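You operate a simulated robot arm through the tools that you are given. There is no shell and no other tool.

You run a simulated robot arm. Do the job below in one go: nothing can be reset, and whatever is moved stays where it is left.

Task
Put things in order on the front table. At the end: the white job card from the front table stands on top of the brown carton (marked "WEDGES"); the brown cardboard tube from the front table stands where the silver steel cup stood; the silver steel cup from the front table stands where the brown block stood; the brown block from the front table stands where the white job card stood; whatever was shut is shut again. Leave all else as you found it, and nothing knocked over.

The check looks at the end state, three seconds after you hand in, the way a careful person would. Anything else that was tipped, shoved, dropped, spilled or broken makes it a failure.

Robot
A 6-joint arm with a two-finger gripper, fixed in place. Base frame: the origin is at the foot of the arm, x ahead of it, y to its left, z up; the work surface is at about z = 0. Lengths are in mm, angles in rad, forces in N, time in s.
With the tool pointing down near the work surface it reaches from about 240 to 620 mm from the base axis. Its first joint turns from -1.152 to 1.152 rad. Payload 1.37 kg.
Tool frame: the origin (TCP) lies between the finger pads and is the grasp point; the fingertips stand 22 mm ahead of it; z points along the fingers, y is the line along which they close. The gripper opens to 92 mm; its body begins 65 mm behind the TCP.
Orientation is that of the tool frame in the base frame, as a unit quaternion [x, y, z, w]. With the fingers straight down and closing along the base's y, the tool's x points along the base's -x, its y along +y and its z along -z.

Tools
- The arm moves only by the tool nudge_tool. Its argument "targets" is one flat list of numbers, 7 for each row, row after row: the shift along the tool's x, y, z in cm, then the turn, a rotation vector about the tool's x, y, z in rad, then the gripper command, from -1 (shut) to 1 (fully open), values between in proportion. In form: [x, y, z, rx, ry, rz, gripper, x, y, z, rx, ry, rz, gripper, ...]. A call has 1 to 20 rows; each row shifts and turns the commanded pose from where the row before left it, along the tool's axes as they then stand. Each row takes 0.2 s and may step no farther than 50 mm and 0.15 rad from the row before; otherwise, or with a gripper value out of range, the whole call is refused. Where a pose cannot be reached the arm comes as near as it can. A force on the tool above 40 N (or 10 N above the force at the start of the call, whichever is more), or a blocked arm, ends the call early, and 0.2 s more pass. The fingers move at their own pace (about 59.9 mm/s each) and stop on an object; they squeeze with about 26 N. The grip force told is the motor's: it shows also when the fingers shut on nothing. Time passes only in rows, and 0.2 s behind the last, so rows that do not move let the fingers close. It gives the time, the measured TCP pose, the force on the tool (base axes), the opening and the grip force at its end, in the units of the frame above (readings bear some noise), with the torque about the TCP (base axes, N m) and any sound that the robot's microphone picked up, and new pictures: "views" is both (left out), scene, wrist or none.
- Cameras (640 x 400 px; columns grow to the right, rows downward): "scene" is fixed at [19.7, -428.7, 567.2]; the picture's right is [0.82, -0.57, 0.00], its down [-0.35, -0.51, -0.79] and it looks along [0.45, 0.65, -0.62] (base axes); focal length 289 px, centre (320, 200). "wrist" rides on the gripper at [71, 19, -102] in the tool frame; the picture's right is [-0.26, 0.96, 0.00], its down [-0.75, -0.21, -0.63] and it looks along [-0.60, -0.16, 0.78] (tool axes); focal length 280 px, centre (320, 200). There is no depth. A picture from a camera that has moved, and an enlarged one, comes with that camera's place and axes in the base frame and with its lens. The place of the scene camera against the robot may be out by one fixed shift of up to 25 mm in any direction.
- close_up(camera, box): a new picture of the part [left, top, right, bottom] of that camera's present view, enlarged. The clock stands still meanwhile.
- job_done(): hands the job in; it is judged then, once.

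Places have to be worked out from the pictures, the camera data and where the tool is seen. Open the gripper and draw the arm clear of the work before you hand the job in, unless the task says otherwise.

The tools are called after "Call:" by a JSON object that holds its "api" and its "payload". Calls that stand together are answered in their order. nudge_tool: Moves the arm, as the interface text tells. Its arguments: {"type":"object","properties":{"targets":{"type":"array","items":{"type":"number"}},"views":{"type":"string","enum":["both","scene","wrist","none"]}},"required":["targets"]} The other tools are called the same way: close_up (camera, box) takes an enlarged picture of a part of a camera's view; job_done () hands the job in.

At the start:

```text
time: 0.0
ee_pos: [400.8, 217.3, 315.0]
tool_rot: [0.0, 1.0, 0.0, 0.0]
ft_force: [0.0, -0.6, 0.4]
moment: [-0.01, -0.03, 0.02]
gripper_width: 92.1
gripper_force: 0.0
```

scene: 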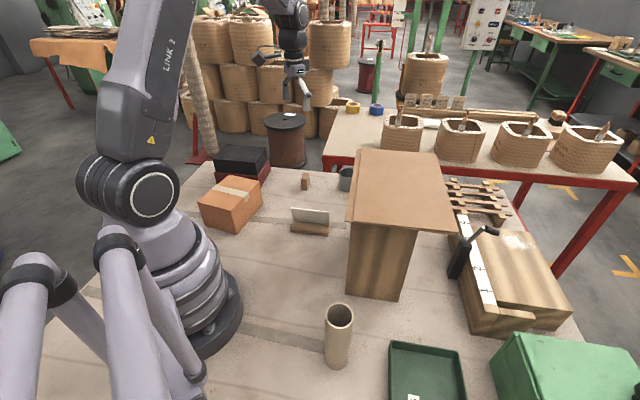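
wrist: 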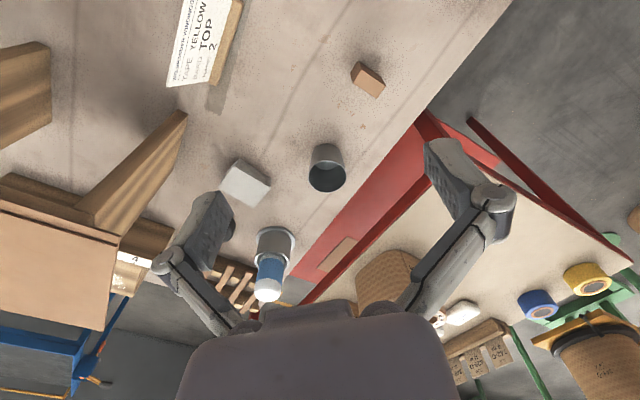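

I'll begin by looking closely at both views before moving anything.

Call:
{"api": "close_up", "payload": {"camera": "scene", "box": [180, 130, 380, 255]}}

Call:
{"api": "close_up", "payload": {"camera": "scene", "box": [300, 250, 640, 400]}}

Call:
{"api": "close_up", "payload": {"camera": "wrist", "box": [100, 0, 420, 200]}}

Call:
{"api": "close_up", "payload": {"camera": "scene", "box": [340, 130, 600, 345]}}

```text
3.20 times, centred on (280, 192) of scene
camera zoom: at [19.7, -428.7, 567.2], right [0.82, -0.57, 0.0], down [-0.35, -0.51, -0.79], along [0.45, 0.65, -0.62], focal length 926 px, centre (448, 224)
```

zoom: 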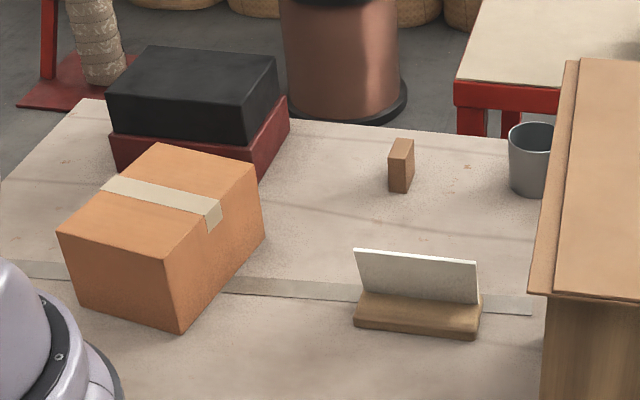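

```text
1.88 times, centred on (470, 325) of scene
camera zoom: at [19.7, -428.7, 567.2], right [0.82, -0.57, 0.0], down [-0.35, -0.51, -0.79], along [0.45, 0.65, -0.62], focal length 545 px, centre (38, -35)
```

zoom: 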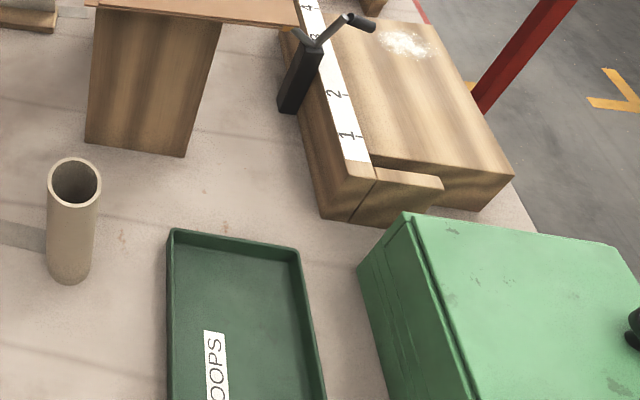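

```text
2.00 times, centred on (260, 100) of wrist
camera zoom: at [330.7, 235.9, 417.5], right [0.26, 0.97, 0.0], down [0.75, -0.2, 0.63], along [0.6, -0.16, -0.78], focal length 561 px, centre (440, 400)
```

zoom: 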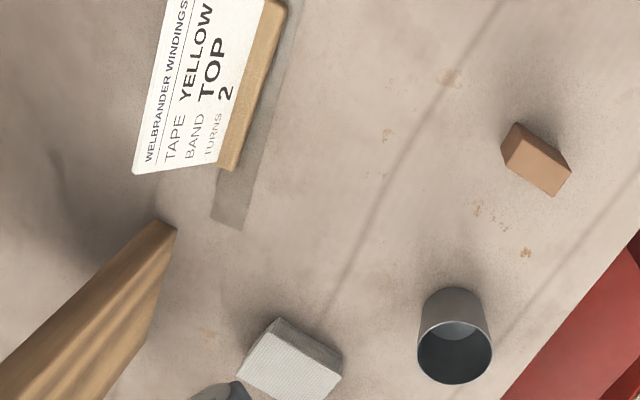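

```text
1.86 times, centred on (470, 238) of scene
camera zoom: at [19.7, -428.7, 567.2], right [0.82, -0.57, 0.0], down [-0.35, -0.51, -0.79], along [0.45, 0.65, -0.62], focal length 538 px, centre (41, 130)
```

zoom: 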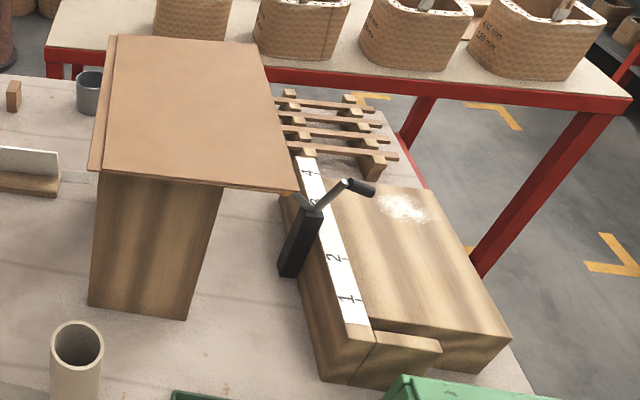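

The card (in a wooden foot), block, cup, tube and carton are visible. I'll zoom in on individual items to fix their shape and position before moving.

Call:
{"api": "close_up", "payload": {"camera": "wrist", "box": [280, 40, 440, 140]}}

Call:
{"api": "close_up", "payload": {"camera": "wrist", "box": [220, 120, 380, 220]}}

Call:
{"api": "close_up", "payload": {"camera": "wrist", "box": [0, 160, 320, 360]}}

Call:
{"api": "close_up", "payload": {"camera": "wrist", "box": [120, 0, 280, 100]}}

Call:
{"api": "close_up", "payload": {"camera": "scene", "box": [280, 160, 370, 245]}}

Call:
{"api": "close_up", "payload": {"camera": "scene", "box": [180, 135, 280, 245]}}

```text
4.00 times, centred on (360, 90) of wrist
camera zoom: at [330.7, 235.9, 417.5], right [0.26, 0.97, 0.0], down [0.75, -0.2, 0.63], along [0.6, -0.16, -0.78], focal length 1122 px, centre (160, 640)
```

zoom: 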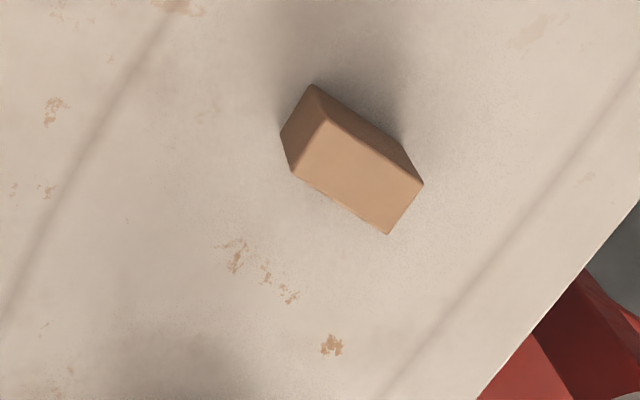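

```text
4.00 times, centred on (300, 170) of wrist
camera zoom: at [330.7, 235.9, 417.5], right [0.26, 0.97, 0.0], down [0.75, -0.2, 0.63], along [0.6, -0.16, -0.78], focal length 1122 px, centre (400, 320)
```

zoom: 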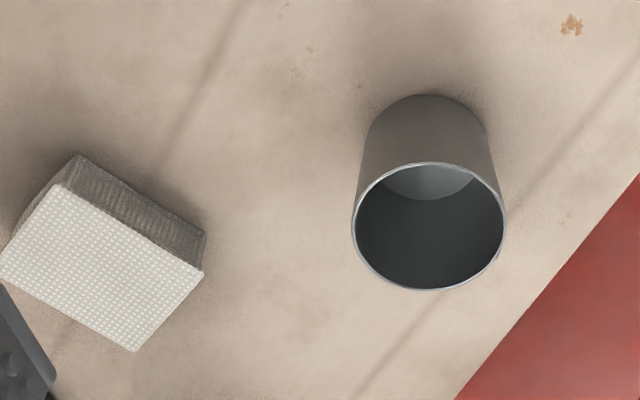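

```text
2.00 times, centred on (160, 260) of wrist
camera zoom: at [330.7, 235.9, 417.5], right [0.26, 0.97, 0.0], down [0.75, -0.2, 0.63], along [0.6, -0.16, -0.78], focal length 561 px, centre (640, 80)
```

zoom: 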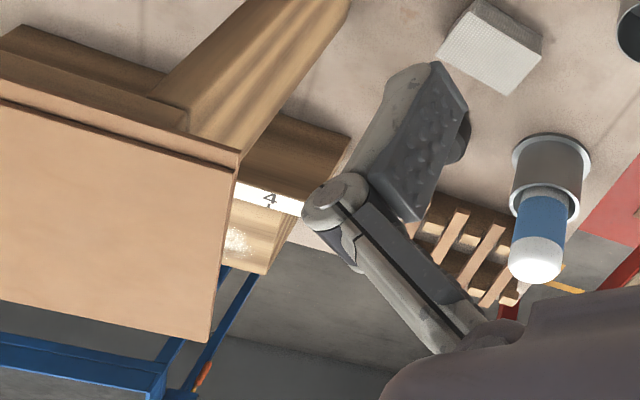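

```text
4.00 times, centred on (200, 50) of wrist
camera zoom: at [330.7, 235.9, 417.5], right [0.26, 0.97, 0.0], down [0.75, -0.2, 0.63], along [0.6, -0.16, -0.78], focal length 1122 px, centre (800, 800)
```

zoom: 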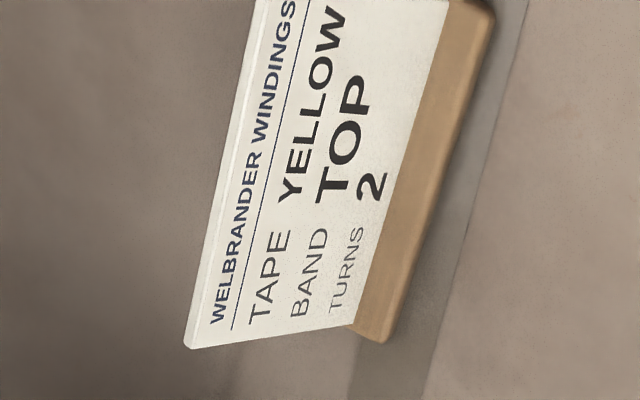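

```text
4.71 times, centred on (325, 202) of scene
camera zoom: at [19.7, -428.7, 567.2], right [0.82, -0.57, 0.0], down [-0.35, -0.51, -0.79], along [0.45, 0.65, -0.62], focal length 1362 px, centre (296, 188)
```

zoom: 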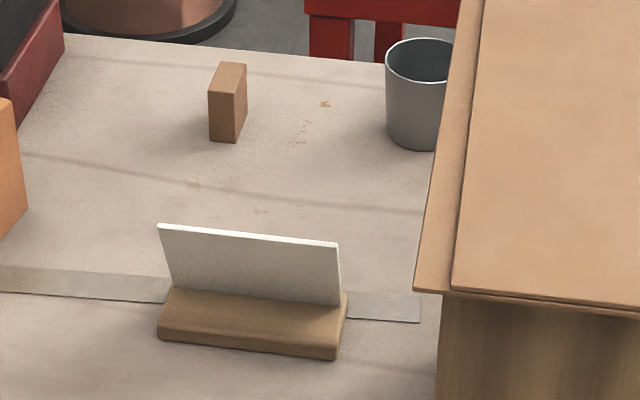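

```text
3.64 times, centred on (230, 190) of scene
camera zoom: at [19.7, -428.7, 567.2], right [0.82, -0.57, 0.0], down [-0.35, -0.51, -0.79], along [0.45, 0.65, -0.62], focal length 1052 px, centre (647, 236)
```

zoom: 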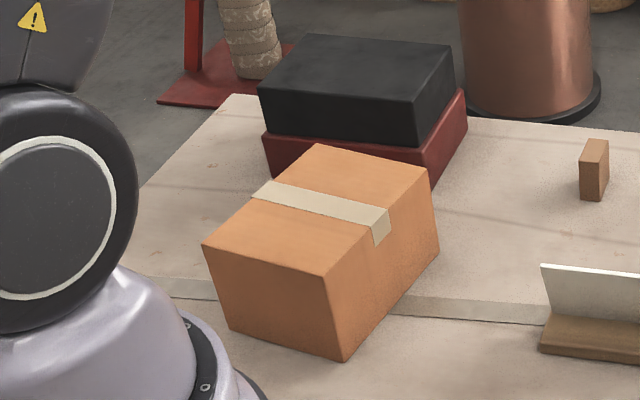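

The card leans in a wooden foot of about 105×38 mm. The block is about 19×37×44 mm near (455,269), and the cup is near (566,185). I'll move the arm at its present height to look at the card and its foot from above.

Call:
{"api": "nudge_tool", "payload": {"targets": [2.0, -3.4, 0, 0, 0, 0, 1, 2.0, -3.4, 0, 0, 0, 0, 1, 2.0, -3.4, 0, 0, 0, 0, 1, 2.0, -3.4, 0, 0, 0, 0, 1], "views": "both"}}

```text
time: 1.0
ee_pos: [320.6, 81.2, 313.9]
tool_rot: [-0.001, 1.0, 0.0, -0.001]
ft_force: [0.5, -0.5, -0.4]
moment: [0.02, -0.01, -0.01]
gripper_width: 92.0
gripper_force: 0.0
camera wrist: at [251.0, 98.9, 416.2], right [0.26, 0.97, 0.0], down [0.75, -0.2, 0.62], along [0.6, -0.16, -0.78], focal length 280 px, centre (320, 200)
```

scene: 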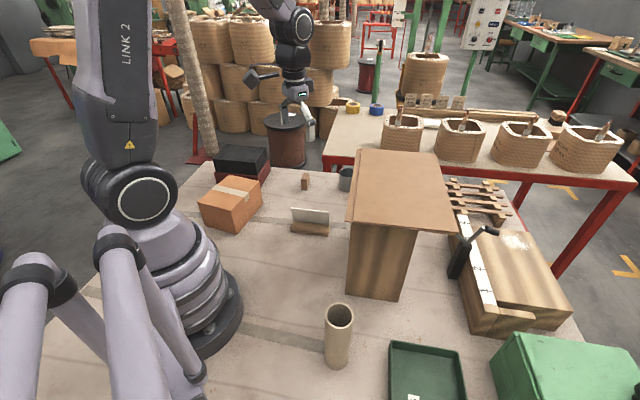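
wrist: 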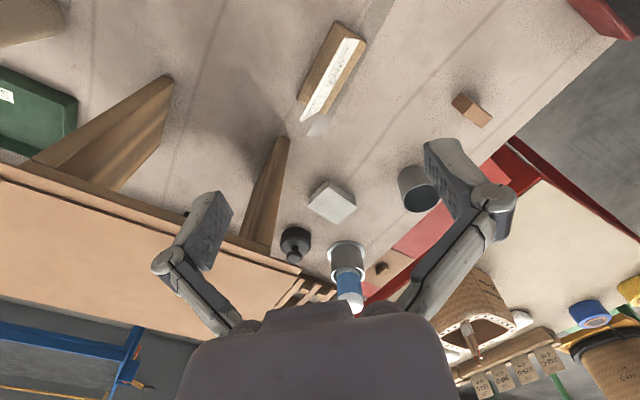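

The card is now well in view. I'll zoom in on the card and on the other targets.

Call:
{"api": "close_up", "payload": {"camera": "wrist", "box": [270, 10, 398, 90]}}

Call:
{"api": "close_up", "payload": {"camera": "wrist", "box": [380, 80, 508, 160]}}

Call:
{"api": "close_up", "payload": {"camera": "wrist", "box": [220, 150, 476, 310]}}

```text
5.00 times, centred on (334, 50) of wrist
camera zoom: at [251.0, 98.9, 416.2], right [0.26, 0.97, 0.0], down [0.75, -0.2, 0.62], along [0.6, -0.16, -0.78], focal length 1402 px, centre (250, 950)
```

zoom: 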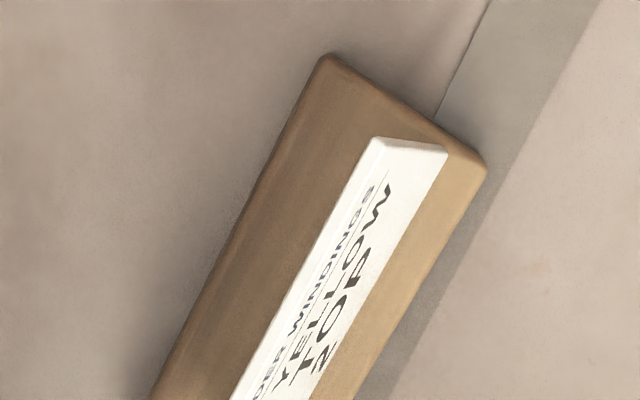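

```text
5.00 times, centred on (444, 120) of wrist
camera zoom: at [251.0, 98.9, 416.2], right [0.26, 0.97, 0.0], down [0.75, -0.2, 0.62], along [0.6, -0.16, -0.78], focal length 1402 px, centre (-300, 600)
```

zoom: 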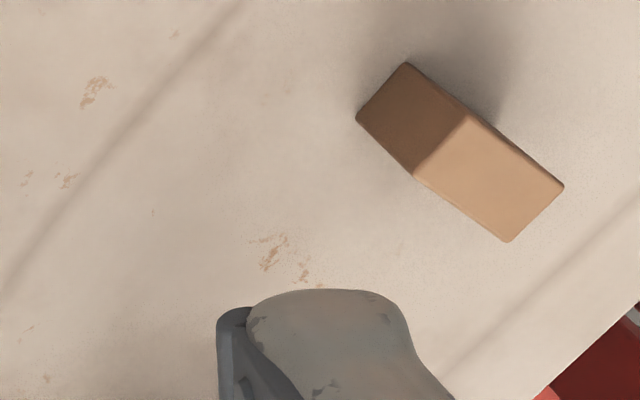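

```text
2.50 times, centred on (348, 230) of wrist
camera zoom: at [251.0, 98.9, 416.2], right [0.26, 0.97, 0.0], down [0.75, -0.2, 0.62], along [0.6, -0.16, -0.78], focal length 701 px, centre (250, 125)
```

zoom: 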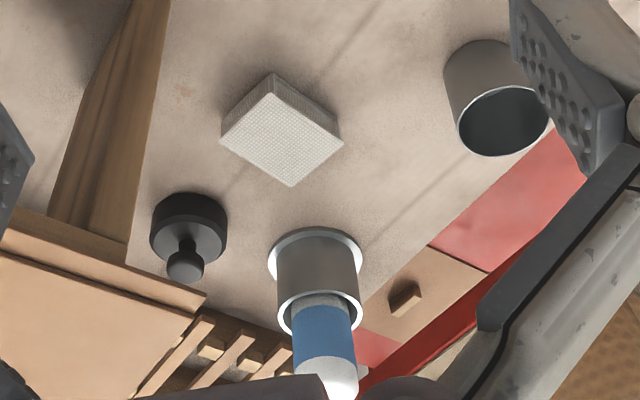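

I want the whole card and foot in one magnified view.

Call:
{"api": "close_up", "payload": {"camera": "wrist", "box": [230, 10, 422, 130]}}

Call:
{"api": "close_up", "payload": {"camera": "wrist", "box": [290, 60, 354, 140]}}

```text
3.33 times, centred on (326, 70) of wrist
camera zoom: at [251.0, 98.9, 416.2], right [0.26, 0.97, 0.0], down [0.75, -0.2, 0.62], along [0.6, -0.16, -0.78], focal length 935 px, centre (300, 633)
```

zoom: 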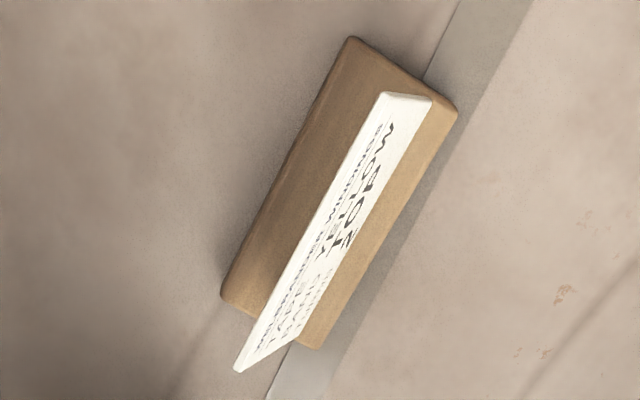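

```text
5.00 times, centred on (322, 100) of wrist
camera zoom: at [251.0, 98.9, 416.2], right [0.26, 0.97, 0.0], down [0.75, -0.2, 0.62], along [0.6, -0.16, -0.78], focal length 1402 px, centre (310, 700)
```

zoom: 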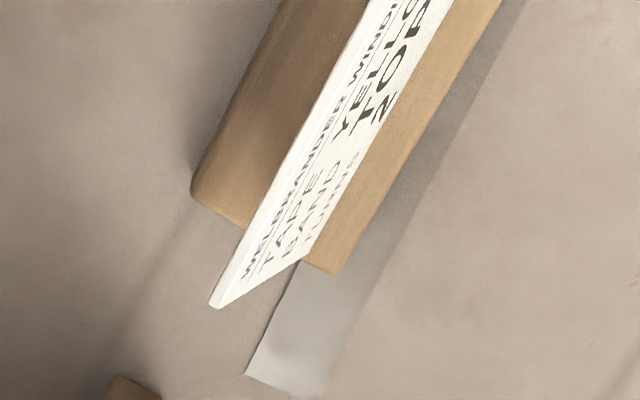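

The card foot's centre is about (355,85) with its long axis at −44°, and the card leans about 0.38 rad with its top edge near z=86. Next I'll look over the carton from above to fix its position and check the WEDGES mark.

Call:
{"api": "nudge_tool", "payload": {"targets": [2.27, 3.97, 0, 0, 0, 0, 1, 2.27, 3.97, 0, 0, 0, 0, 1, 2.27, 3.97, 0, 0, 0, 0, 1, 2.27, 3.97, 0, 0, 0, 0, 1, 0, 0, 0, 0, 0, -0.15, 1, 0, 0, 0, 0, 0, -0.15, 1, 0, 0, 0, 0, 0, -0.15, 1, 0, 0, 0, 0, 0, -0.15, 1, 0, 0, 0, 0, 0, -0.15, 1], "views": "both"}}

```text
time: 3.0
ee_pos: [230.4, 239.8, 315.2]
tool_rot: [-0.368, 0.93, 0.001, 0.001]
ft_force: [0.1, -0.3, 1.4]
moment: [0.02, 0.01, 0.01]
gripper_width: 91.9
gripper_force: 0.0
camera wrist: at [166.0, 205.1, 417.3], right [-0.47, 0.88, 0.0], down [0.69, 0.37, 0.63], along [0.55, 0.29, -0.78], focal length 280 px, centre (320, 200)
```

scene: 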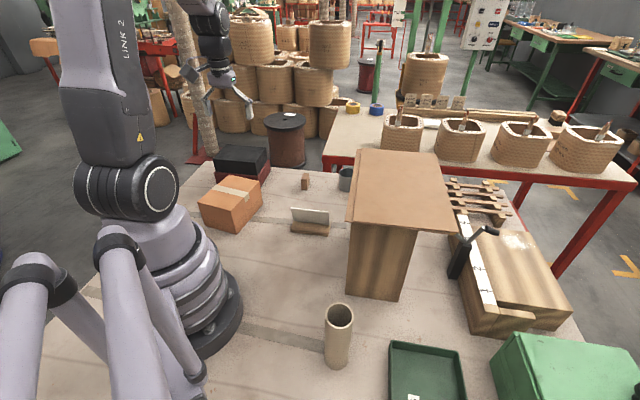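
wrist: 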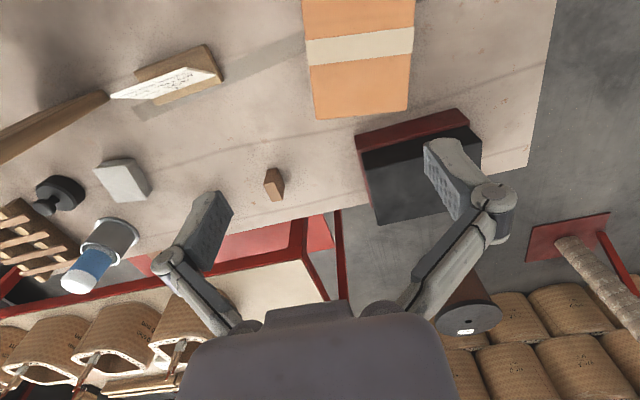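

The carton is partly in view. I'll magnify it to get its top corners and look for markings.

Call:
{"api": "close_up", "payload": {"camera": "wrist", "box": [280, 0, 440, 100]}}

Call:
{"api": "close_up", "payload": {"camera": "wrist", "box": [290, 80, 500, 240]}}

Call:
{"api": "close_up", "payload": {"camera": "wrist", "box": [60, 20, 300, 180]}}

```text
4.00 times, centred on (360, 50) of wrist
camera zoom: at [166.0, 205.1, 417.3], right [-0.47, 0.88, 0.0], down [0.69, 0.37, 0.63], along [0.55, 0.29, -0.78], focal length 1122 px, centre (160, 800)
```

zoom: 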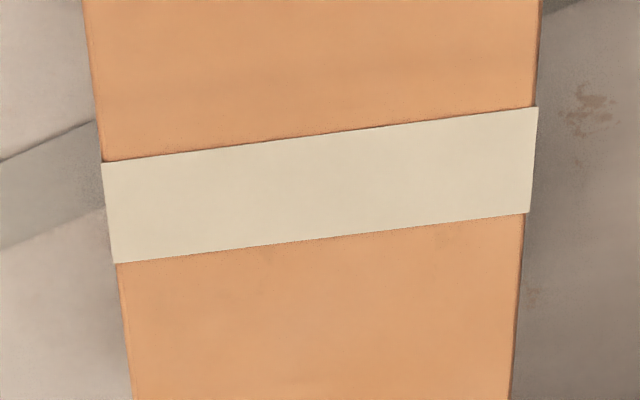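

```text
2.50 times, centred on (395, 160) of wrist
camera zoom: at [166.0, 205.1, 417.3], right [-0.47, 0.88, 0.0], down [0.69, 0.37, 0.63], along [0.55, 0.29, -0.78], focal length 701 px, centre (132, 300)
```

zoom: 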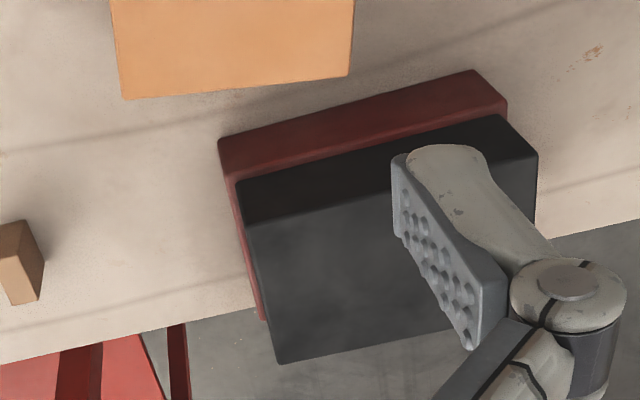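

```text
2.50 times, centred on (180, 100) of wrist
camera zoom: at [166.0, 205.1, 417.3], right [-0.47, 0.88, 0.0], down [0.69, 0.37, 0.63], along [0.55, 0.29, -0.78], focal length 701 px, centre (670, 450)
```

zoom: 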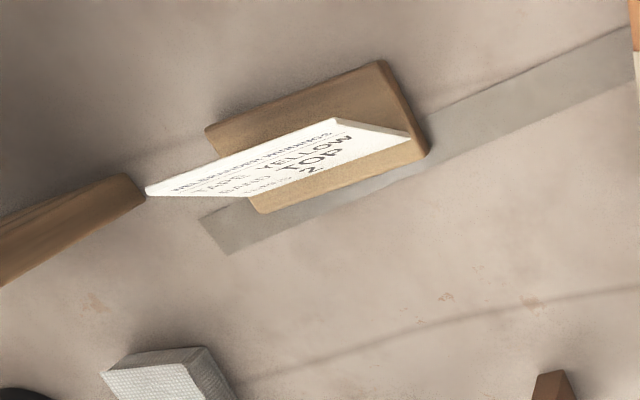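

The carton top is about 140×108 mm, centred near (206,274) at z≈83, with its long axis at 35°; it is the only brown carton on the table. I'll go above the card, turn the tool so the fingers close across it, and set the opening to about 55 mm.

Call:
{"api": "nudge_tool", "payload": {"targets": [1.146, -3.996, 1.3, 0, 0, 0, 0.2, 1.146, -3.996, 1.3, 0, 0, 0, 0.2, 1.146, -3.996, 1.3, 0, 0, 0, 0.2, 1.146, -3.996, 1.3, 0, 0, 0, 0.2, 1.146, -3.996, 1.3, 0, 0, 0, 0.2, 0, 0, 0, 0, 0, 0.139, 0.2, 0, 0, 0, 0, 0, 0.139, 0.2, 0, 0, 0, 0, 0, 0.139, 0.2, 0, 0, 0, 0, 0, 0.139, 0.2, 0, 0, 0, 0, 0, 0.139, 0.2, 0, 0, 0, 0, 0, 0.139, 0.2, 0, 0, 0, 0, 0, 0.139, 0.2, 0, 0, 0, 0, 0, 0.139, 0.2, 0, 0, 0, 0, 0, 0.139, 0.2, 0, 0, 0, 0, 0, 0.139, 0.2, 0, 0, 0, 0, 0, 0.139, 0.2], "views": "both"}}

```text
time: 6.4
ee_pos: [325.0, 53.8, 252.0]
tool_rot: [0.38, 0.925, 0.0, 0.0]
ft_force: [-0.3, 0.1, 0.2]
moment: [-0.01, 0.01, 0.03]
gripper_width: 55.3
gripper_force: 0.3
camera wrist: at [288.0, 117.5, 352.4], right [0.86, 0.5, 0.0], down [0.39, -0.68, 0.62], along [0.31, -0.54, -0.78], focal length 280 px, centre (320, 200)
```

scene: 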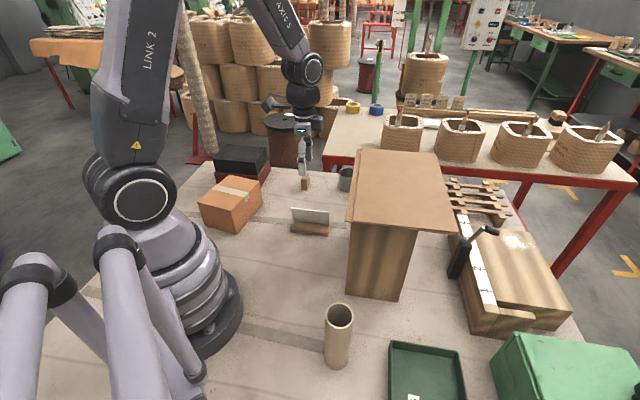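
wrist: 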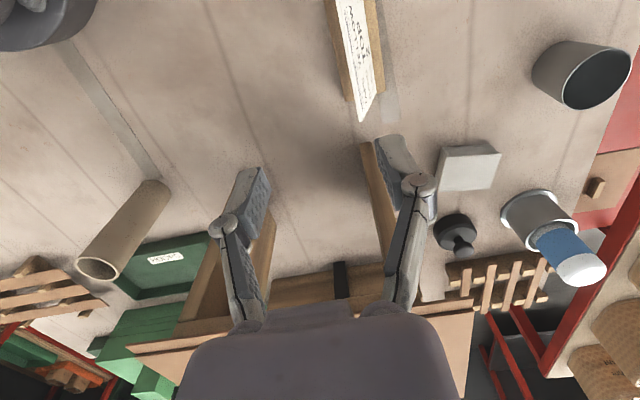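

The tool is above the card with its yaw aligned. Now I'll tilt 0.38 rad to match the card's lean and drop straight down to a pre-grasp point.

Call:
{"api": "nudge_tool", "payload": {"targets": [0, 0, 0, -0.127, 0, 0, 0.2, 0, 0, 0, -0.127, 0, 0, 0.2, 0, 0, 0, -0.127, 0, 0, 0.2, 0, -1.77, 4.43, 0, 0, 0, 0.2, 0, -1.77, 4.43, 0, 0, 0, 0.2], "views": "both"}}

Call:
{"api": "close_up", "payload": {"camera": "scene", "box": [240, 130, 400, 255]}}

Call:
{"api": "close_up", "payload": {"camera": "wrist", "box": [180, 0, 500, 200]}}

```text
time: 7.6
ee_pos: [320.5, 52.4, 151.7]
tool_rot: [0.372, 0.909, 0.175, 0.071]
ft_force: [-0.1, -0.5, -0.3]
moment: [0.0, -0.02, -0.06]
gripper_width: 55.0
gripper_force: 0.1
camera wrist: at [257.6, 88.3, 255.0], right [0.82, 0.45, 0.36], down [0.24, -0.83, 0.5], along [0.53, -0.32, -0.79], focal length 280 px, centre (320, 200)
```

scene: 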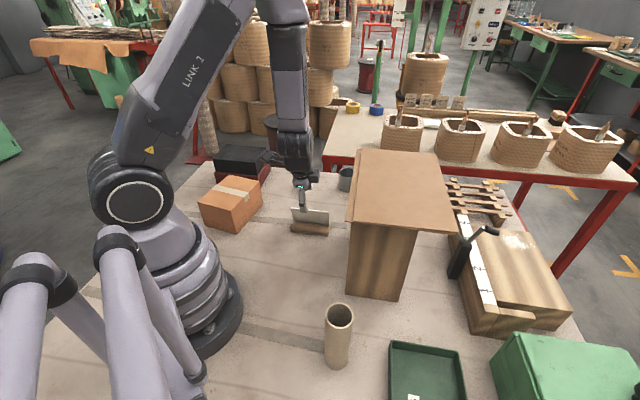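
wrist: 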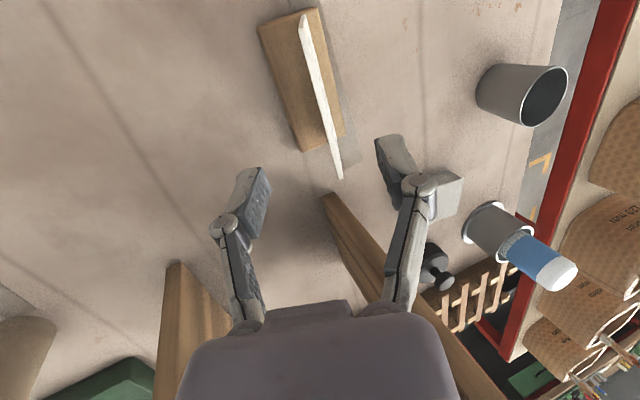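

```text
3.20 times, centred on (320, 192) of scene
camera zoom: at [19.6, -428.7, 567.2], right [0.82, -0.57, 0.0], down [-0.35, -0.51, -0.79], along [0.45, 0.65, -0.62], focal length 926 px, centre (320, 224)
```

zoom: 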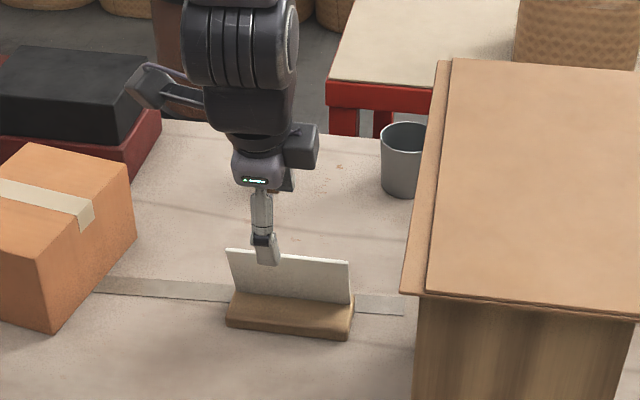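

```text
2.00 times, centred on (340, 100) of wrist
camera zoom: at [257.6, 88.3, 255.0], right [0.82, 0.45, 0.36], down [0.24, -0.83, 0.5], along [0.53, -0.32, -0.79], focal length 561 px, centre (280, 400)
```

zoom: 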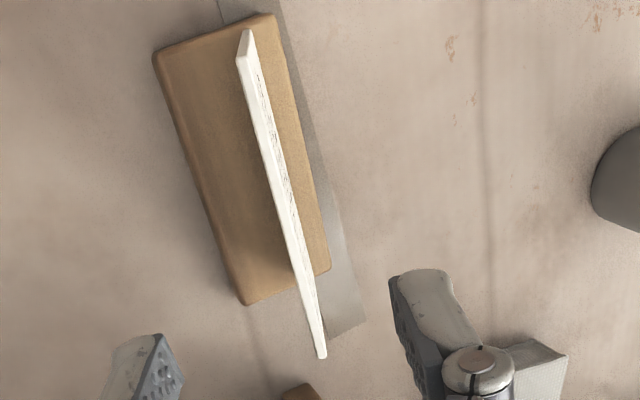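

The wrist view shows the card's top edge about 5 mm to the +y side of my approach line, which agrees with the measured pose. I'll correct that and advance along the tool axis so the fingers straddle the card, without closing yet.

Call:
{"api": "nudge_tool", "payload": {"targets": [0, 0.55, 4.0, 0, 0, 0, 0.2, 0, 0, 3.0, 0, 0, 0, 0.2, 0, 0, 2.5, 0, 0, 0, 0.2, 0, 0, 0, 0, 0, 0, 0.2], "views": "both"}}

Call:
{"api": "close_up", "payload": {"camera": "wrist", "box": [180, 0, 500, 200]}}

Call:
{"api": "close_up", "payload": {"camera": "scene", "box": [260, 160, 370, 245]}}

```text
time: 8.6
ee_pos: [352.9, 82.8, 68.8]
tool_rot: [0.372, 0.909, 0.175, 0.073]
ft_force: [-1.0, 0.7, 1.5]
moment: [0.0, -0.05, 0.0]
gripper_width: 55.4
gripper_force: 0.0
camera wrist: at [288.2, 118.4, 169.9], right [0.81, 0.45, 0.36], down [0.24, -0.83, 0.5], along [0.53, -0.32, -0.79], focal length 280 px, centre (320, 200)
```

scene: 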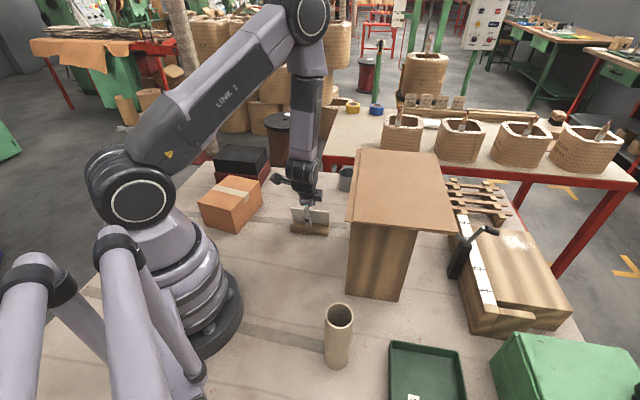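
wrist: 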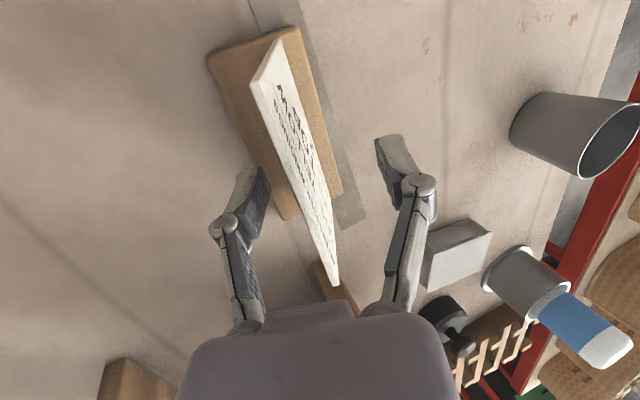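

```text
2.00 times, centred on (340, 100) of wrist
camera zoom: at [288.2, 118.4, 169.9], right [0.81, 0.45, 0.36], down [0.24, -0.83, 0.5], along [0.53, -0.32, -0.79], focal length 561 px, centre (280, 400)
```

zoom: 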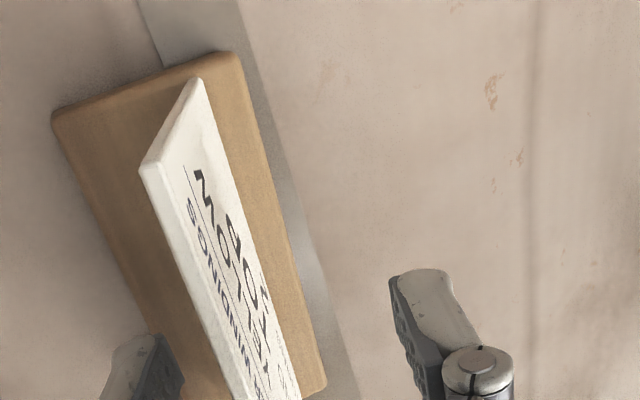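

```text
4.71 times, centred on (315, 202) of scene
camera zoom: at [19.7, -428.7, 567.2], right [0.82, -0.57, 0.0], down [-0.35, -0.51, -0.79], along [0.45, 0.65, -0.62], focal length 1362 px, centre (344, 188)
```

zoom: 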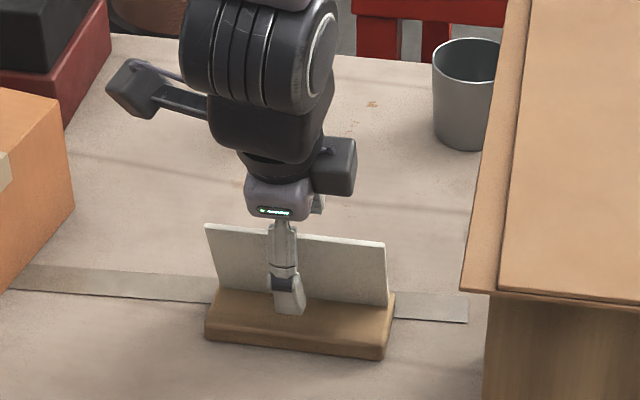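

The card plane is parallel to the fingers but sits about 5–6 mm to the −y side. I'll shift to centre it, close partway and check symmetry.

Call:
{"api": "nudge_tool", "payload": {"targets": [0, -0.55, 0.3, 0, 0, 0, 0.2, 0, 0, 0, 0, 0, 0, -0.2, 0, 0, 0, 0, 0, 0, -0.6, 0, 0, 0, 0, 0, 0, -0.6], "views": "both"}}

Call:
{"api": "close_up", "payload": {"camera": "wrist", "box": [220, 80, 420, 205]}}

Call:
{"api": "close_up", "payload": {"camera": "scene", "box": [260, 160, 370, 245]}}

```text
time: 9.6
ee_pos: [350.0, 80.5, 63.3]
tool_rot: [0.372, 0.909, 0.175, 0.072]
ft_force: [0.2, -0.5, -0.1]
moment: [-0.01, -0.01, -0.01]
gripper_width: 18.1
gripper_force: 0.0
camera wrist: at [285.9, 115.5, 165.3], right [0.81, 0.45, 0.36], down [0.24, -0.83, 0.5], along [0.53, -0.32, -0.79], focal length 280 px, centre (320, 200)
```

scene: 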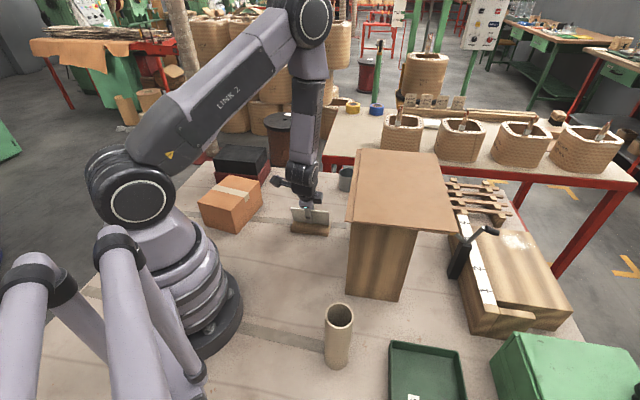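
wrist: 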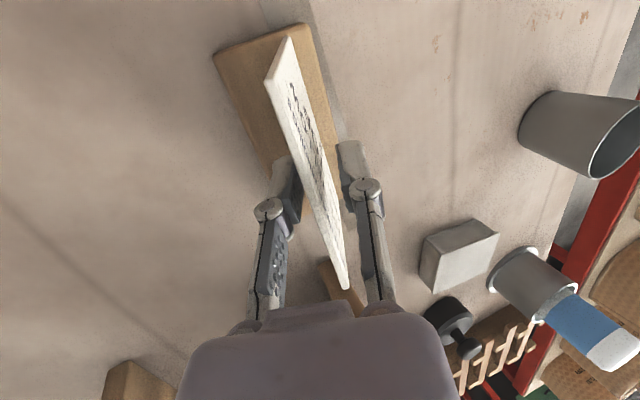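

```text
3.20 times, centred on (320, 142) of wrist
camera zoom: at [285.9, 115.5, 165.3], right [0.81, 0.45, 0.36], down [0.24, -0.83, 0.5], along [0.53, -0.32, -0.79], focal length 897 px, centre (320, 384)
```

zoom: 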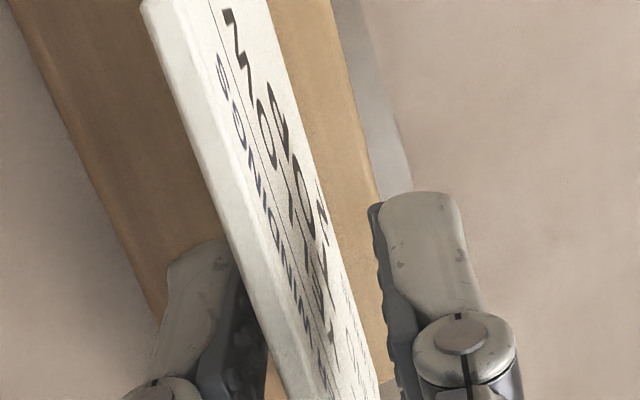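

```text
4.71 times, centred on (315, 202) of scene
camera zoom: at [19.7, -428.7, 567.2], right [0.82, -0.57, 0.0], down [-0.35, -0.51, -0.79], along [0.45, 0.65, -0.62], focal length 1362 px, centre (344, 188)
```

zoom: 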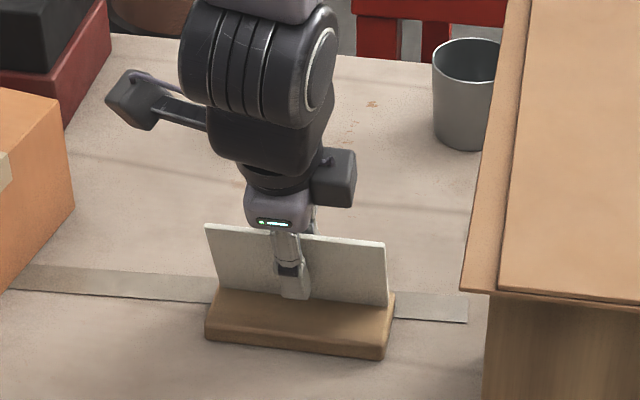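

The card sits about centrally between the pads at 18 mm opening. I'll close fully and check grip and force.

Call:
{"api": "nudge_tool", "payload": {"targets": [0, 0, 0, 0, 0, 0, -0.8, 0, 0, 0, 0, 0, 0, -1, 0, 0, 0, 0, 0, 0, -1, 0, 0, 0, 0, 0, 0, -1], "views": "wrist"}}

Call:
{"api": "close_up", "payload": {"camera": "scene", "box": [260, 160, 370, 245]}}

```text
time: 10.6
ee_pos: [349.9, 81.0, 63.9]
tool_rot: [0.371, 0.909, 0.176, 0.073]
ft_force: [0.0, -0.2, 0.7]
moment: [-0.04, 0.05, 0.02]
gripper_width: 6.0
gripper_force: 26.0
camera wrist: at [285.9, 115.5, 165.3], right [0.81, 0.45, 0.36], down [0.24, -0.83, 0.5], along [0.53, -0.32, -0.79], focal length 280 px, centre (320, 200)
```

wrist: 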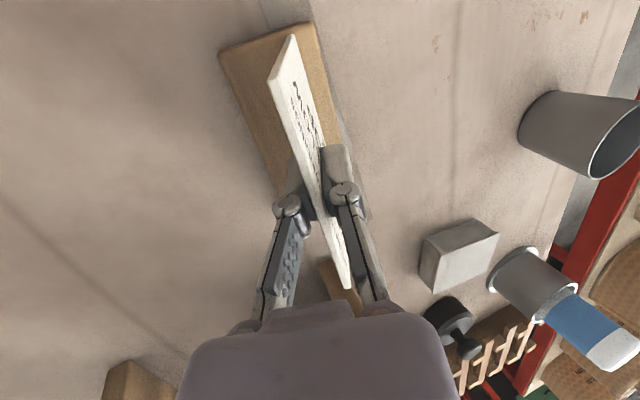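

```text
4.71 times, centred on (315, 202) of scene
camera zoom: at [19.6, -428.7, 567.2], right [0.82, -0.57, 0.0], down [-0.35, -0.51, -0.79], along [0.45, 0.65, -0.62], focal length 1362 px, centre (344, 188)
```

zoom: 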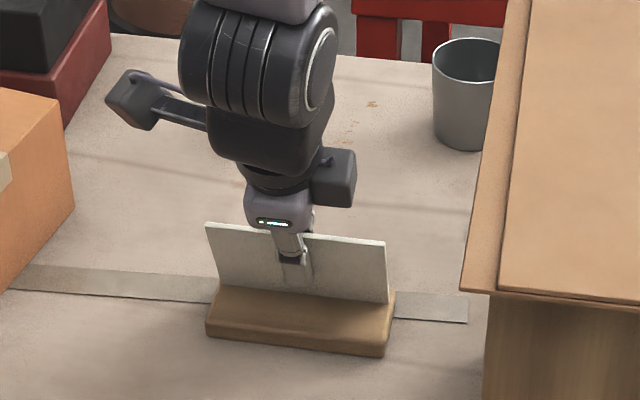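

Gripped at 6 mm with 26 N, and the foot did not shift. Now I'll lift straight up, starting slowly.

Call:
{"api": "nudge_tool", "payload": {"targets": [0, 0.37, -0.93, 0, 0, 0, -1, 0, 0.74, -1.86, 0, 0, 0, -1, 0, 1.48, -3.71, 0, 0, 0, -1, 0, 1.48, -3.71, 0, 0, 0, -1, 0, 1.48, -3.71, 0, 0, 0, -1], "views": "both"}}

Call:
{"api": "close_up", "payload": {"camera": "scene", "box": [220, 110, 380, 235]}}

```text
time: 11.8
ee_pos: [351.0, 78.3, 215.3]
tool_rot: [0.372, 0.909, 0.176, 0.073]
ft_force: [-0.5, -0.4, -2.3]
moment: [0.0, 0.02, 0.0]
gripper_width: 5.9
gripper_force: 26.0
camera wrist: at [285.6, 113.2, 315.7], right [0.81, 0.46, 0.36], down [0.24, -0.83, 0.51], along [0.53, -0.33, -0.78], focal length 280 px, centre (320, 200)
```

scene: 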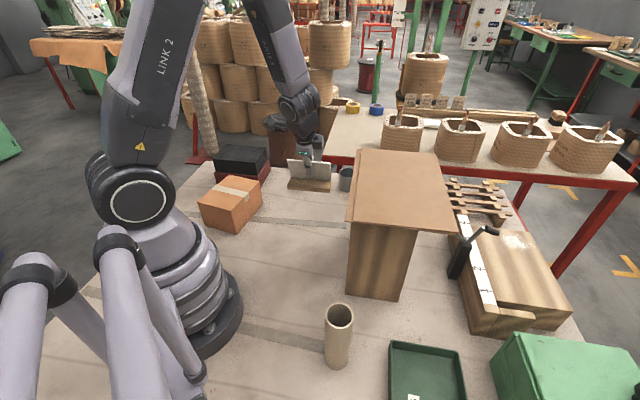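
wrist: 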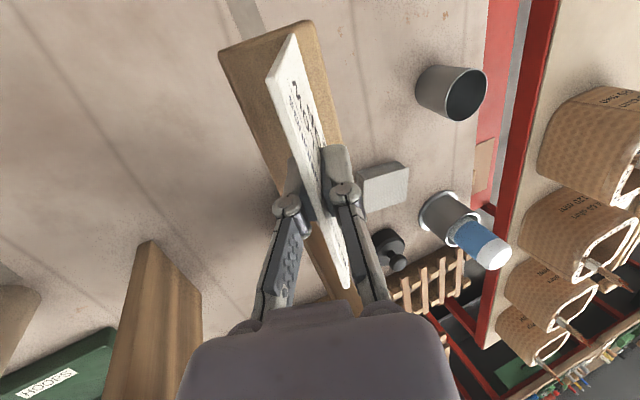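

```text
3.20 times, centred on (300, 172) of scene
camera zoom: at [19.7, -428.7, 567.2], right [0.82, -0.57, 0.0], down [-0.35, -0.51, -0.79], along [0.45, 0.65, -0.62], focal length 926 px, centre (384, 288)
```

zoom: 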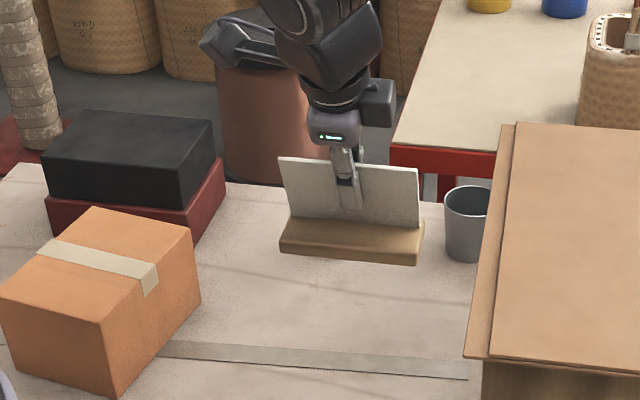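

The card is held steadily. I'll turn about the vertical by about 80° so the foot will lie along the carton's long side, then travel.

Call:
{"api": "nudge_tool", "payload": {"targets": [0, 0, 0, 0, 0.0517, -0.1293, -1, 0, 0, 0, 0, 0.0517, -0.1293, -1, 0, 0, 0, 0, 0.0517, -0.1293, -1, 0, 0, 0, 0, 0.0517, -0.1293, -1, 0, 0, 0, 0, 0.0517, -0.1293, -1, 0, 0, 0, 0, 0.0517, -0.1293, -1, 0, 0, 0, 0, 0.0517, -0.1293, -1, 0, 0, 0, 0, 0.0517, -0.1293, -1, 0, 0, 0, 0, 0.0517, -0.1293, -1, 0, 0, 0, 0, 0.0517, -0.1293, -1, 0, 0, 0, 0, 0, 0, -1], "views": "both"}}

```text
time: 14.2
ee_pos: [350.4, 79.8, 214.6]
tool_rot: [-0.298, 0.935, 0.18, -0.057]
ft_force: [0.1, 0.7, -0.1]
moment: [-0.02, -0.04, 0.0]
gripper_width: 6.1
gripper_force: 26.1
camera wrist: at [304.4, 22.7, 315.8], right [-0.31, 0.88, 0.36], down [0.86, 0.09, 0.51], along [0.41, 0.46, -0.78], focal length 280 px, centre (320, 200)
```

scene: 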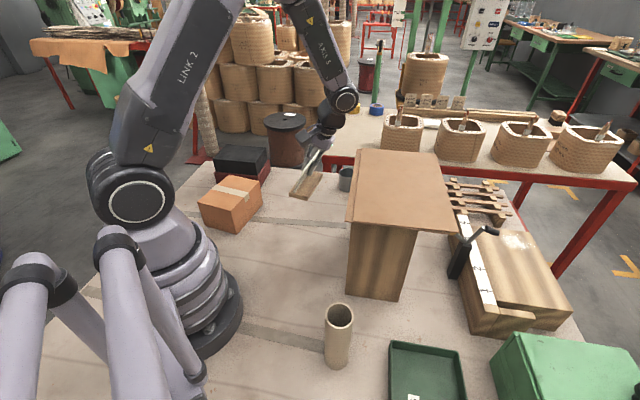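
wrist: 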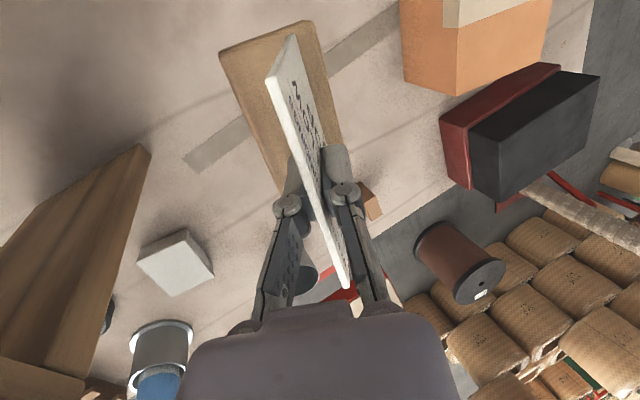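

Yaw is now 35°, as wanted. The wrist camera sees the carton's far side here, so I'll check it for the mark.

Call:
{"api": "close_up", "payload": {"camera": "wrist", "box": [390, 0, 560, 106]}}

```text
3.76 times, centred on (475, 53) of wrist
camera zoom: at [304.4, 22.7, 315.8], right [-0.31, 0.88, 0.36], down [0.86, 0.09, 0.51], along [0.41, 0.46, -0.78], focal length 1056 px, centre (-264, 753)
```

zoom: 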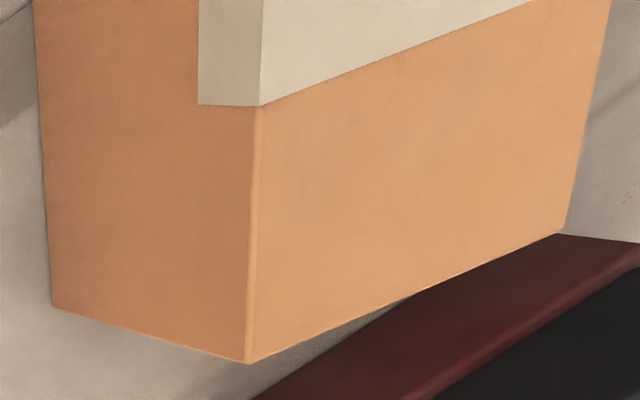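

That face is plain, so any mark must be on a side away from both cameras. I'll move the card over the carton centre at its present height.

Call:
{"api": "nudge_tool", "payload": {"targets": [0.108, 4.39, 1.754, 0, 0, 0, -1, 0.108, 4.39, 1.754, 0, 0, 0, -1, 0.108, 4.39, 1.754, 0, 0, 0, -1, 0.108, 4.39, 1.754, 0, 0, 0, -1, 0.108, 4.39, 1.754, 0, 0, 0, -1, 0, 0, 0, 0, 0, 0, -1, 0, 0, 0, 0, 0, 0, -1], "views": "both"}}

Call:
{"api": "close_up", "payload": {"camera": "scene", "box": [160, 110, 320, 235]}}

```text
time: 15.8
ee_pos: [210.3, 269.8, 213.6]
tool_rot: [-0.296, 0.936, 0.181, -0.057]
ft_force: [-0.9, -0.7, -0.8]
moment: [0.01, 0.02, 0.0]
gripper_width: 5.8
gripper_force: 25.8
camera wrist: at [164.7, 211.7, 314.5], right [-0.3, 0.88, 0.36], down [0.86, 0.09, 0.51], along [0.41, 0.46, -0.78], focal length 280 px, centre (320, 200)
```

scene: 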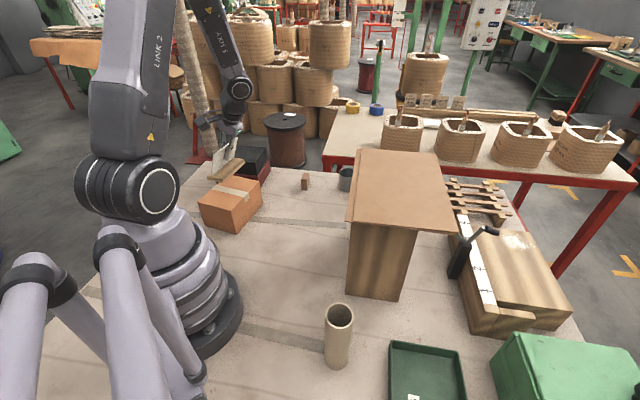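
wrist: 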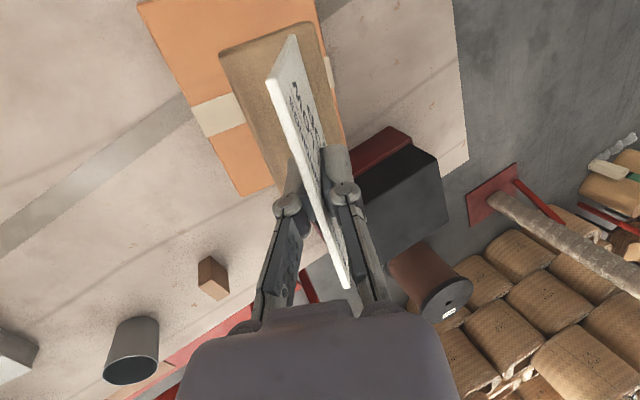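

```text
3.20 times, centred on (240, 172) of scene
camera zoom: at [19.7, -428.7, 567.2], right [0.82, -0.57, 0.0], down [-0.35, -0.51, -0.79], along [0.45, 0.65, -0.62], focal length 926 px, centre (576, 288)
```

zoom: 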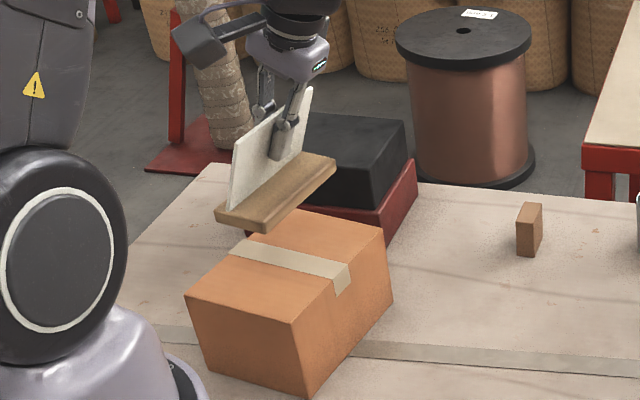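

The card is above the carton, aligned with it. I'll descend about 50 mm and check the gap.

Call:
{"api": "nudge_tool", "payload": {"targets": [0, -0.93, 2.32, 0, 0, 0, -1, 0, -0.93, 2.32, 0, 0, 0, -1, 0, 0, 0, 0, 0, 0, -1], "views": "both"}}

Call:
{"api": "close_up", "payload": {"camera": "scene", "box": [180, 130, 290, 240]}}

```text
time: 16.6
ee_pos: [209.5, 270.8, 162.6]
tool_rot: [-0.298, 0.936, 0.18, -0.057]
ft_force: [-0.3, -0.1, -0.7]
moment: [0.01, 0.0, -0.02]
gripper_width: 6.0
gripper_force: 25.8
camera wrist: at [164.3, 212.7, 264.8], right [-0.3, 0.88, 0.36], down [0.86, 0.09, 0.51], along [0.41, 0.46, -0.78], focal length 280 px, centre (320, 200)
```

scene: 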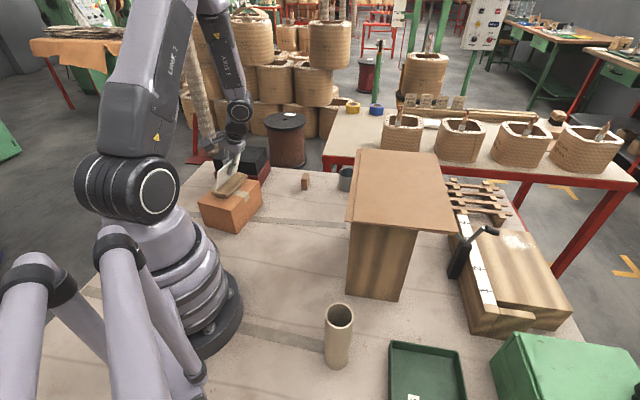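
wrist: 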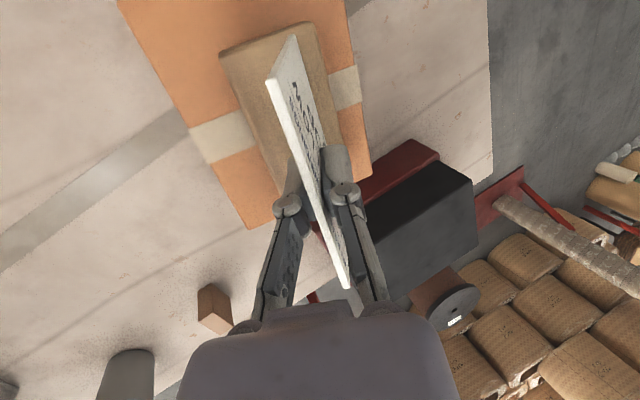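

```text
3.64 times, centred on (235, 185) of scene
camera zoom: at [19.7, -428.7, 567.2], right [0.82, -0.57, 0.0], down [-0.35, -0.51, -0.79], along [0.45, 0.65, -0.62], focal length 1052 px, centre (629, 254)
```

zoom: 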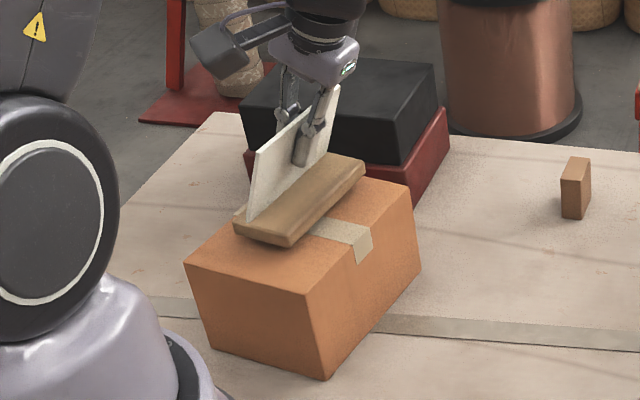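

The gap is now about 16 mm and the foot sits over the carton's middle. I'll descend in small steps, watching the force.

Call:
{"api": "nudge_tool", "payload": {"targets": [0, -0.185, 0.464, 0, 0, 0, -1, 0, -0.185, 0.464, 0, 0, 0, -1, 0, -0.074, 0.186, 0, 0, 0, -1, 0, 0, 0, 0, 0, 0, -1], "views": "scene"}}

Call:
{"api": "close_up", "payload": {"camera": "scene", "box": [190, 155, 280, 230]}}

```text
time: 17.6
ee_pos: [209.8, 271.4, 153.1]
tool_rot: [-0.298, 0.936, 0.182, -0.056]
ft_force: [-2.8, -2.2, 29.8]
moment: [-0.39, 0.06, 0.06]
gripper_width: 6.0
gripper_force: 26.1
```

scene: 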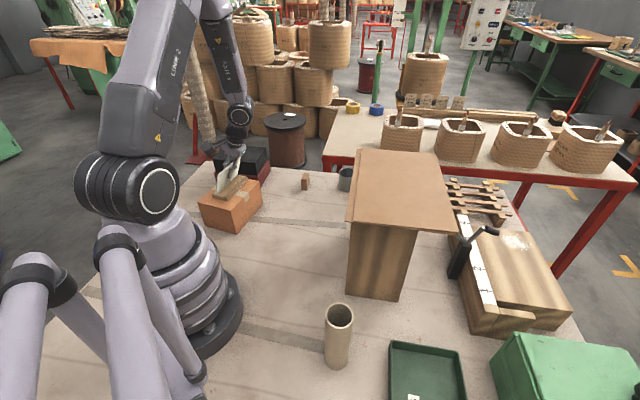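

```text
5.33 times, centred on (235, 192) of scene
camera zoom: at [19.6, -428.8, 567.2], right [0.82, -0.57, 0.0], down [-0.35, -0.51, -0.79], along [0.45, 0.65, -0.61], focal length 1543 px, centre (773, 240)
```

zoom: 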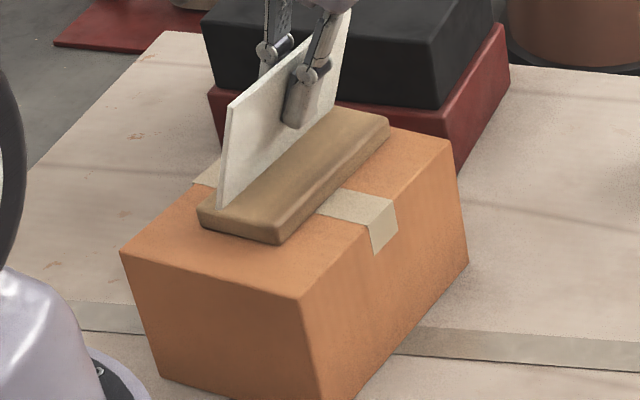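

The foot has landed on the carton, whose top is at about z≈89, and the push is 30 N. I'll ease up about 2.5 mm to take off the load and read the force before opening.

Call:
{"api": "nudge_tool", "payload": {"targets": [0, 0.093, -0.232, 0, 0, 0, -1, 0, 0, 0, 0, 0, 0, -1], "views": "none"}}

```text
time: 18.2
ee_pos: [210.1, 268.8, 154.5]
tool_rot: [-0.298, 0.936, 0.179, -0.057]
ft_force: [0.1, 0.1, -0.3]
moment: [0.05, 0.0, -0.05]
gripper_width: 6.1
gripper_force: 26.6
```

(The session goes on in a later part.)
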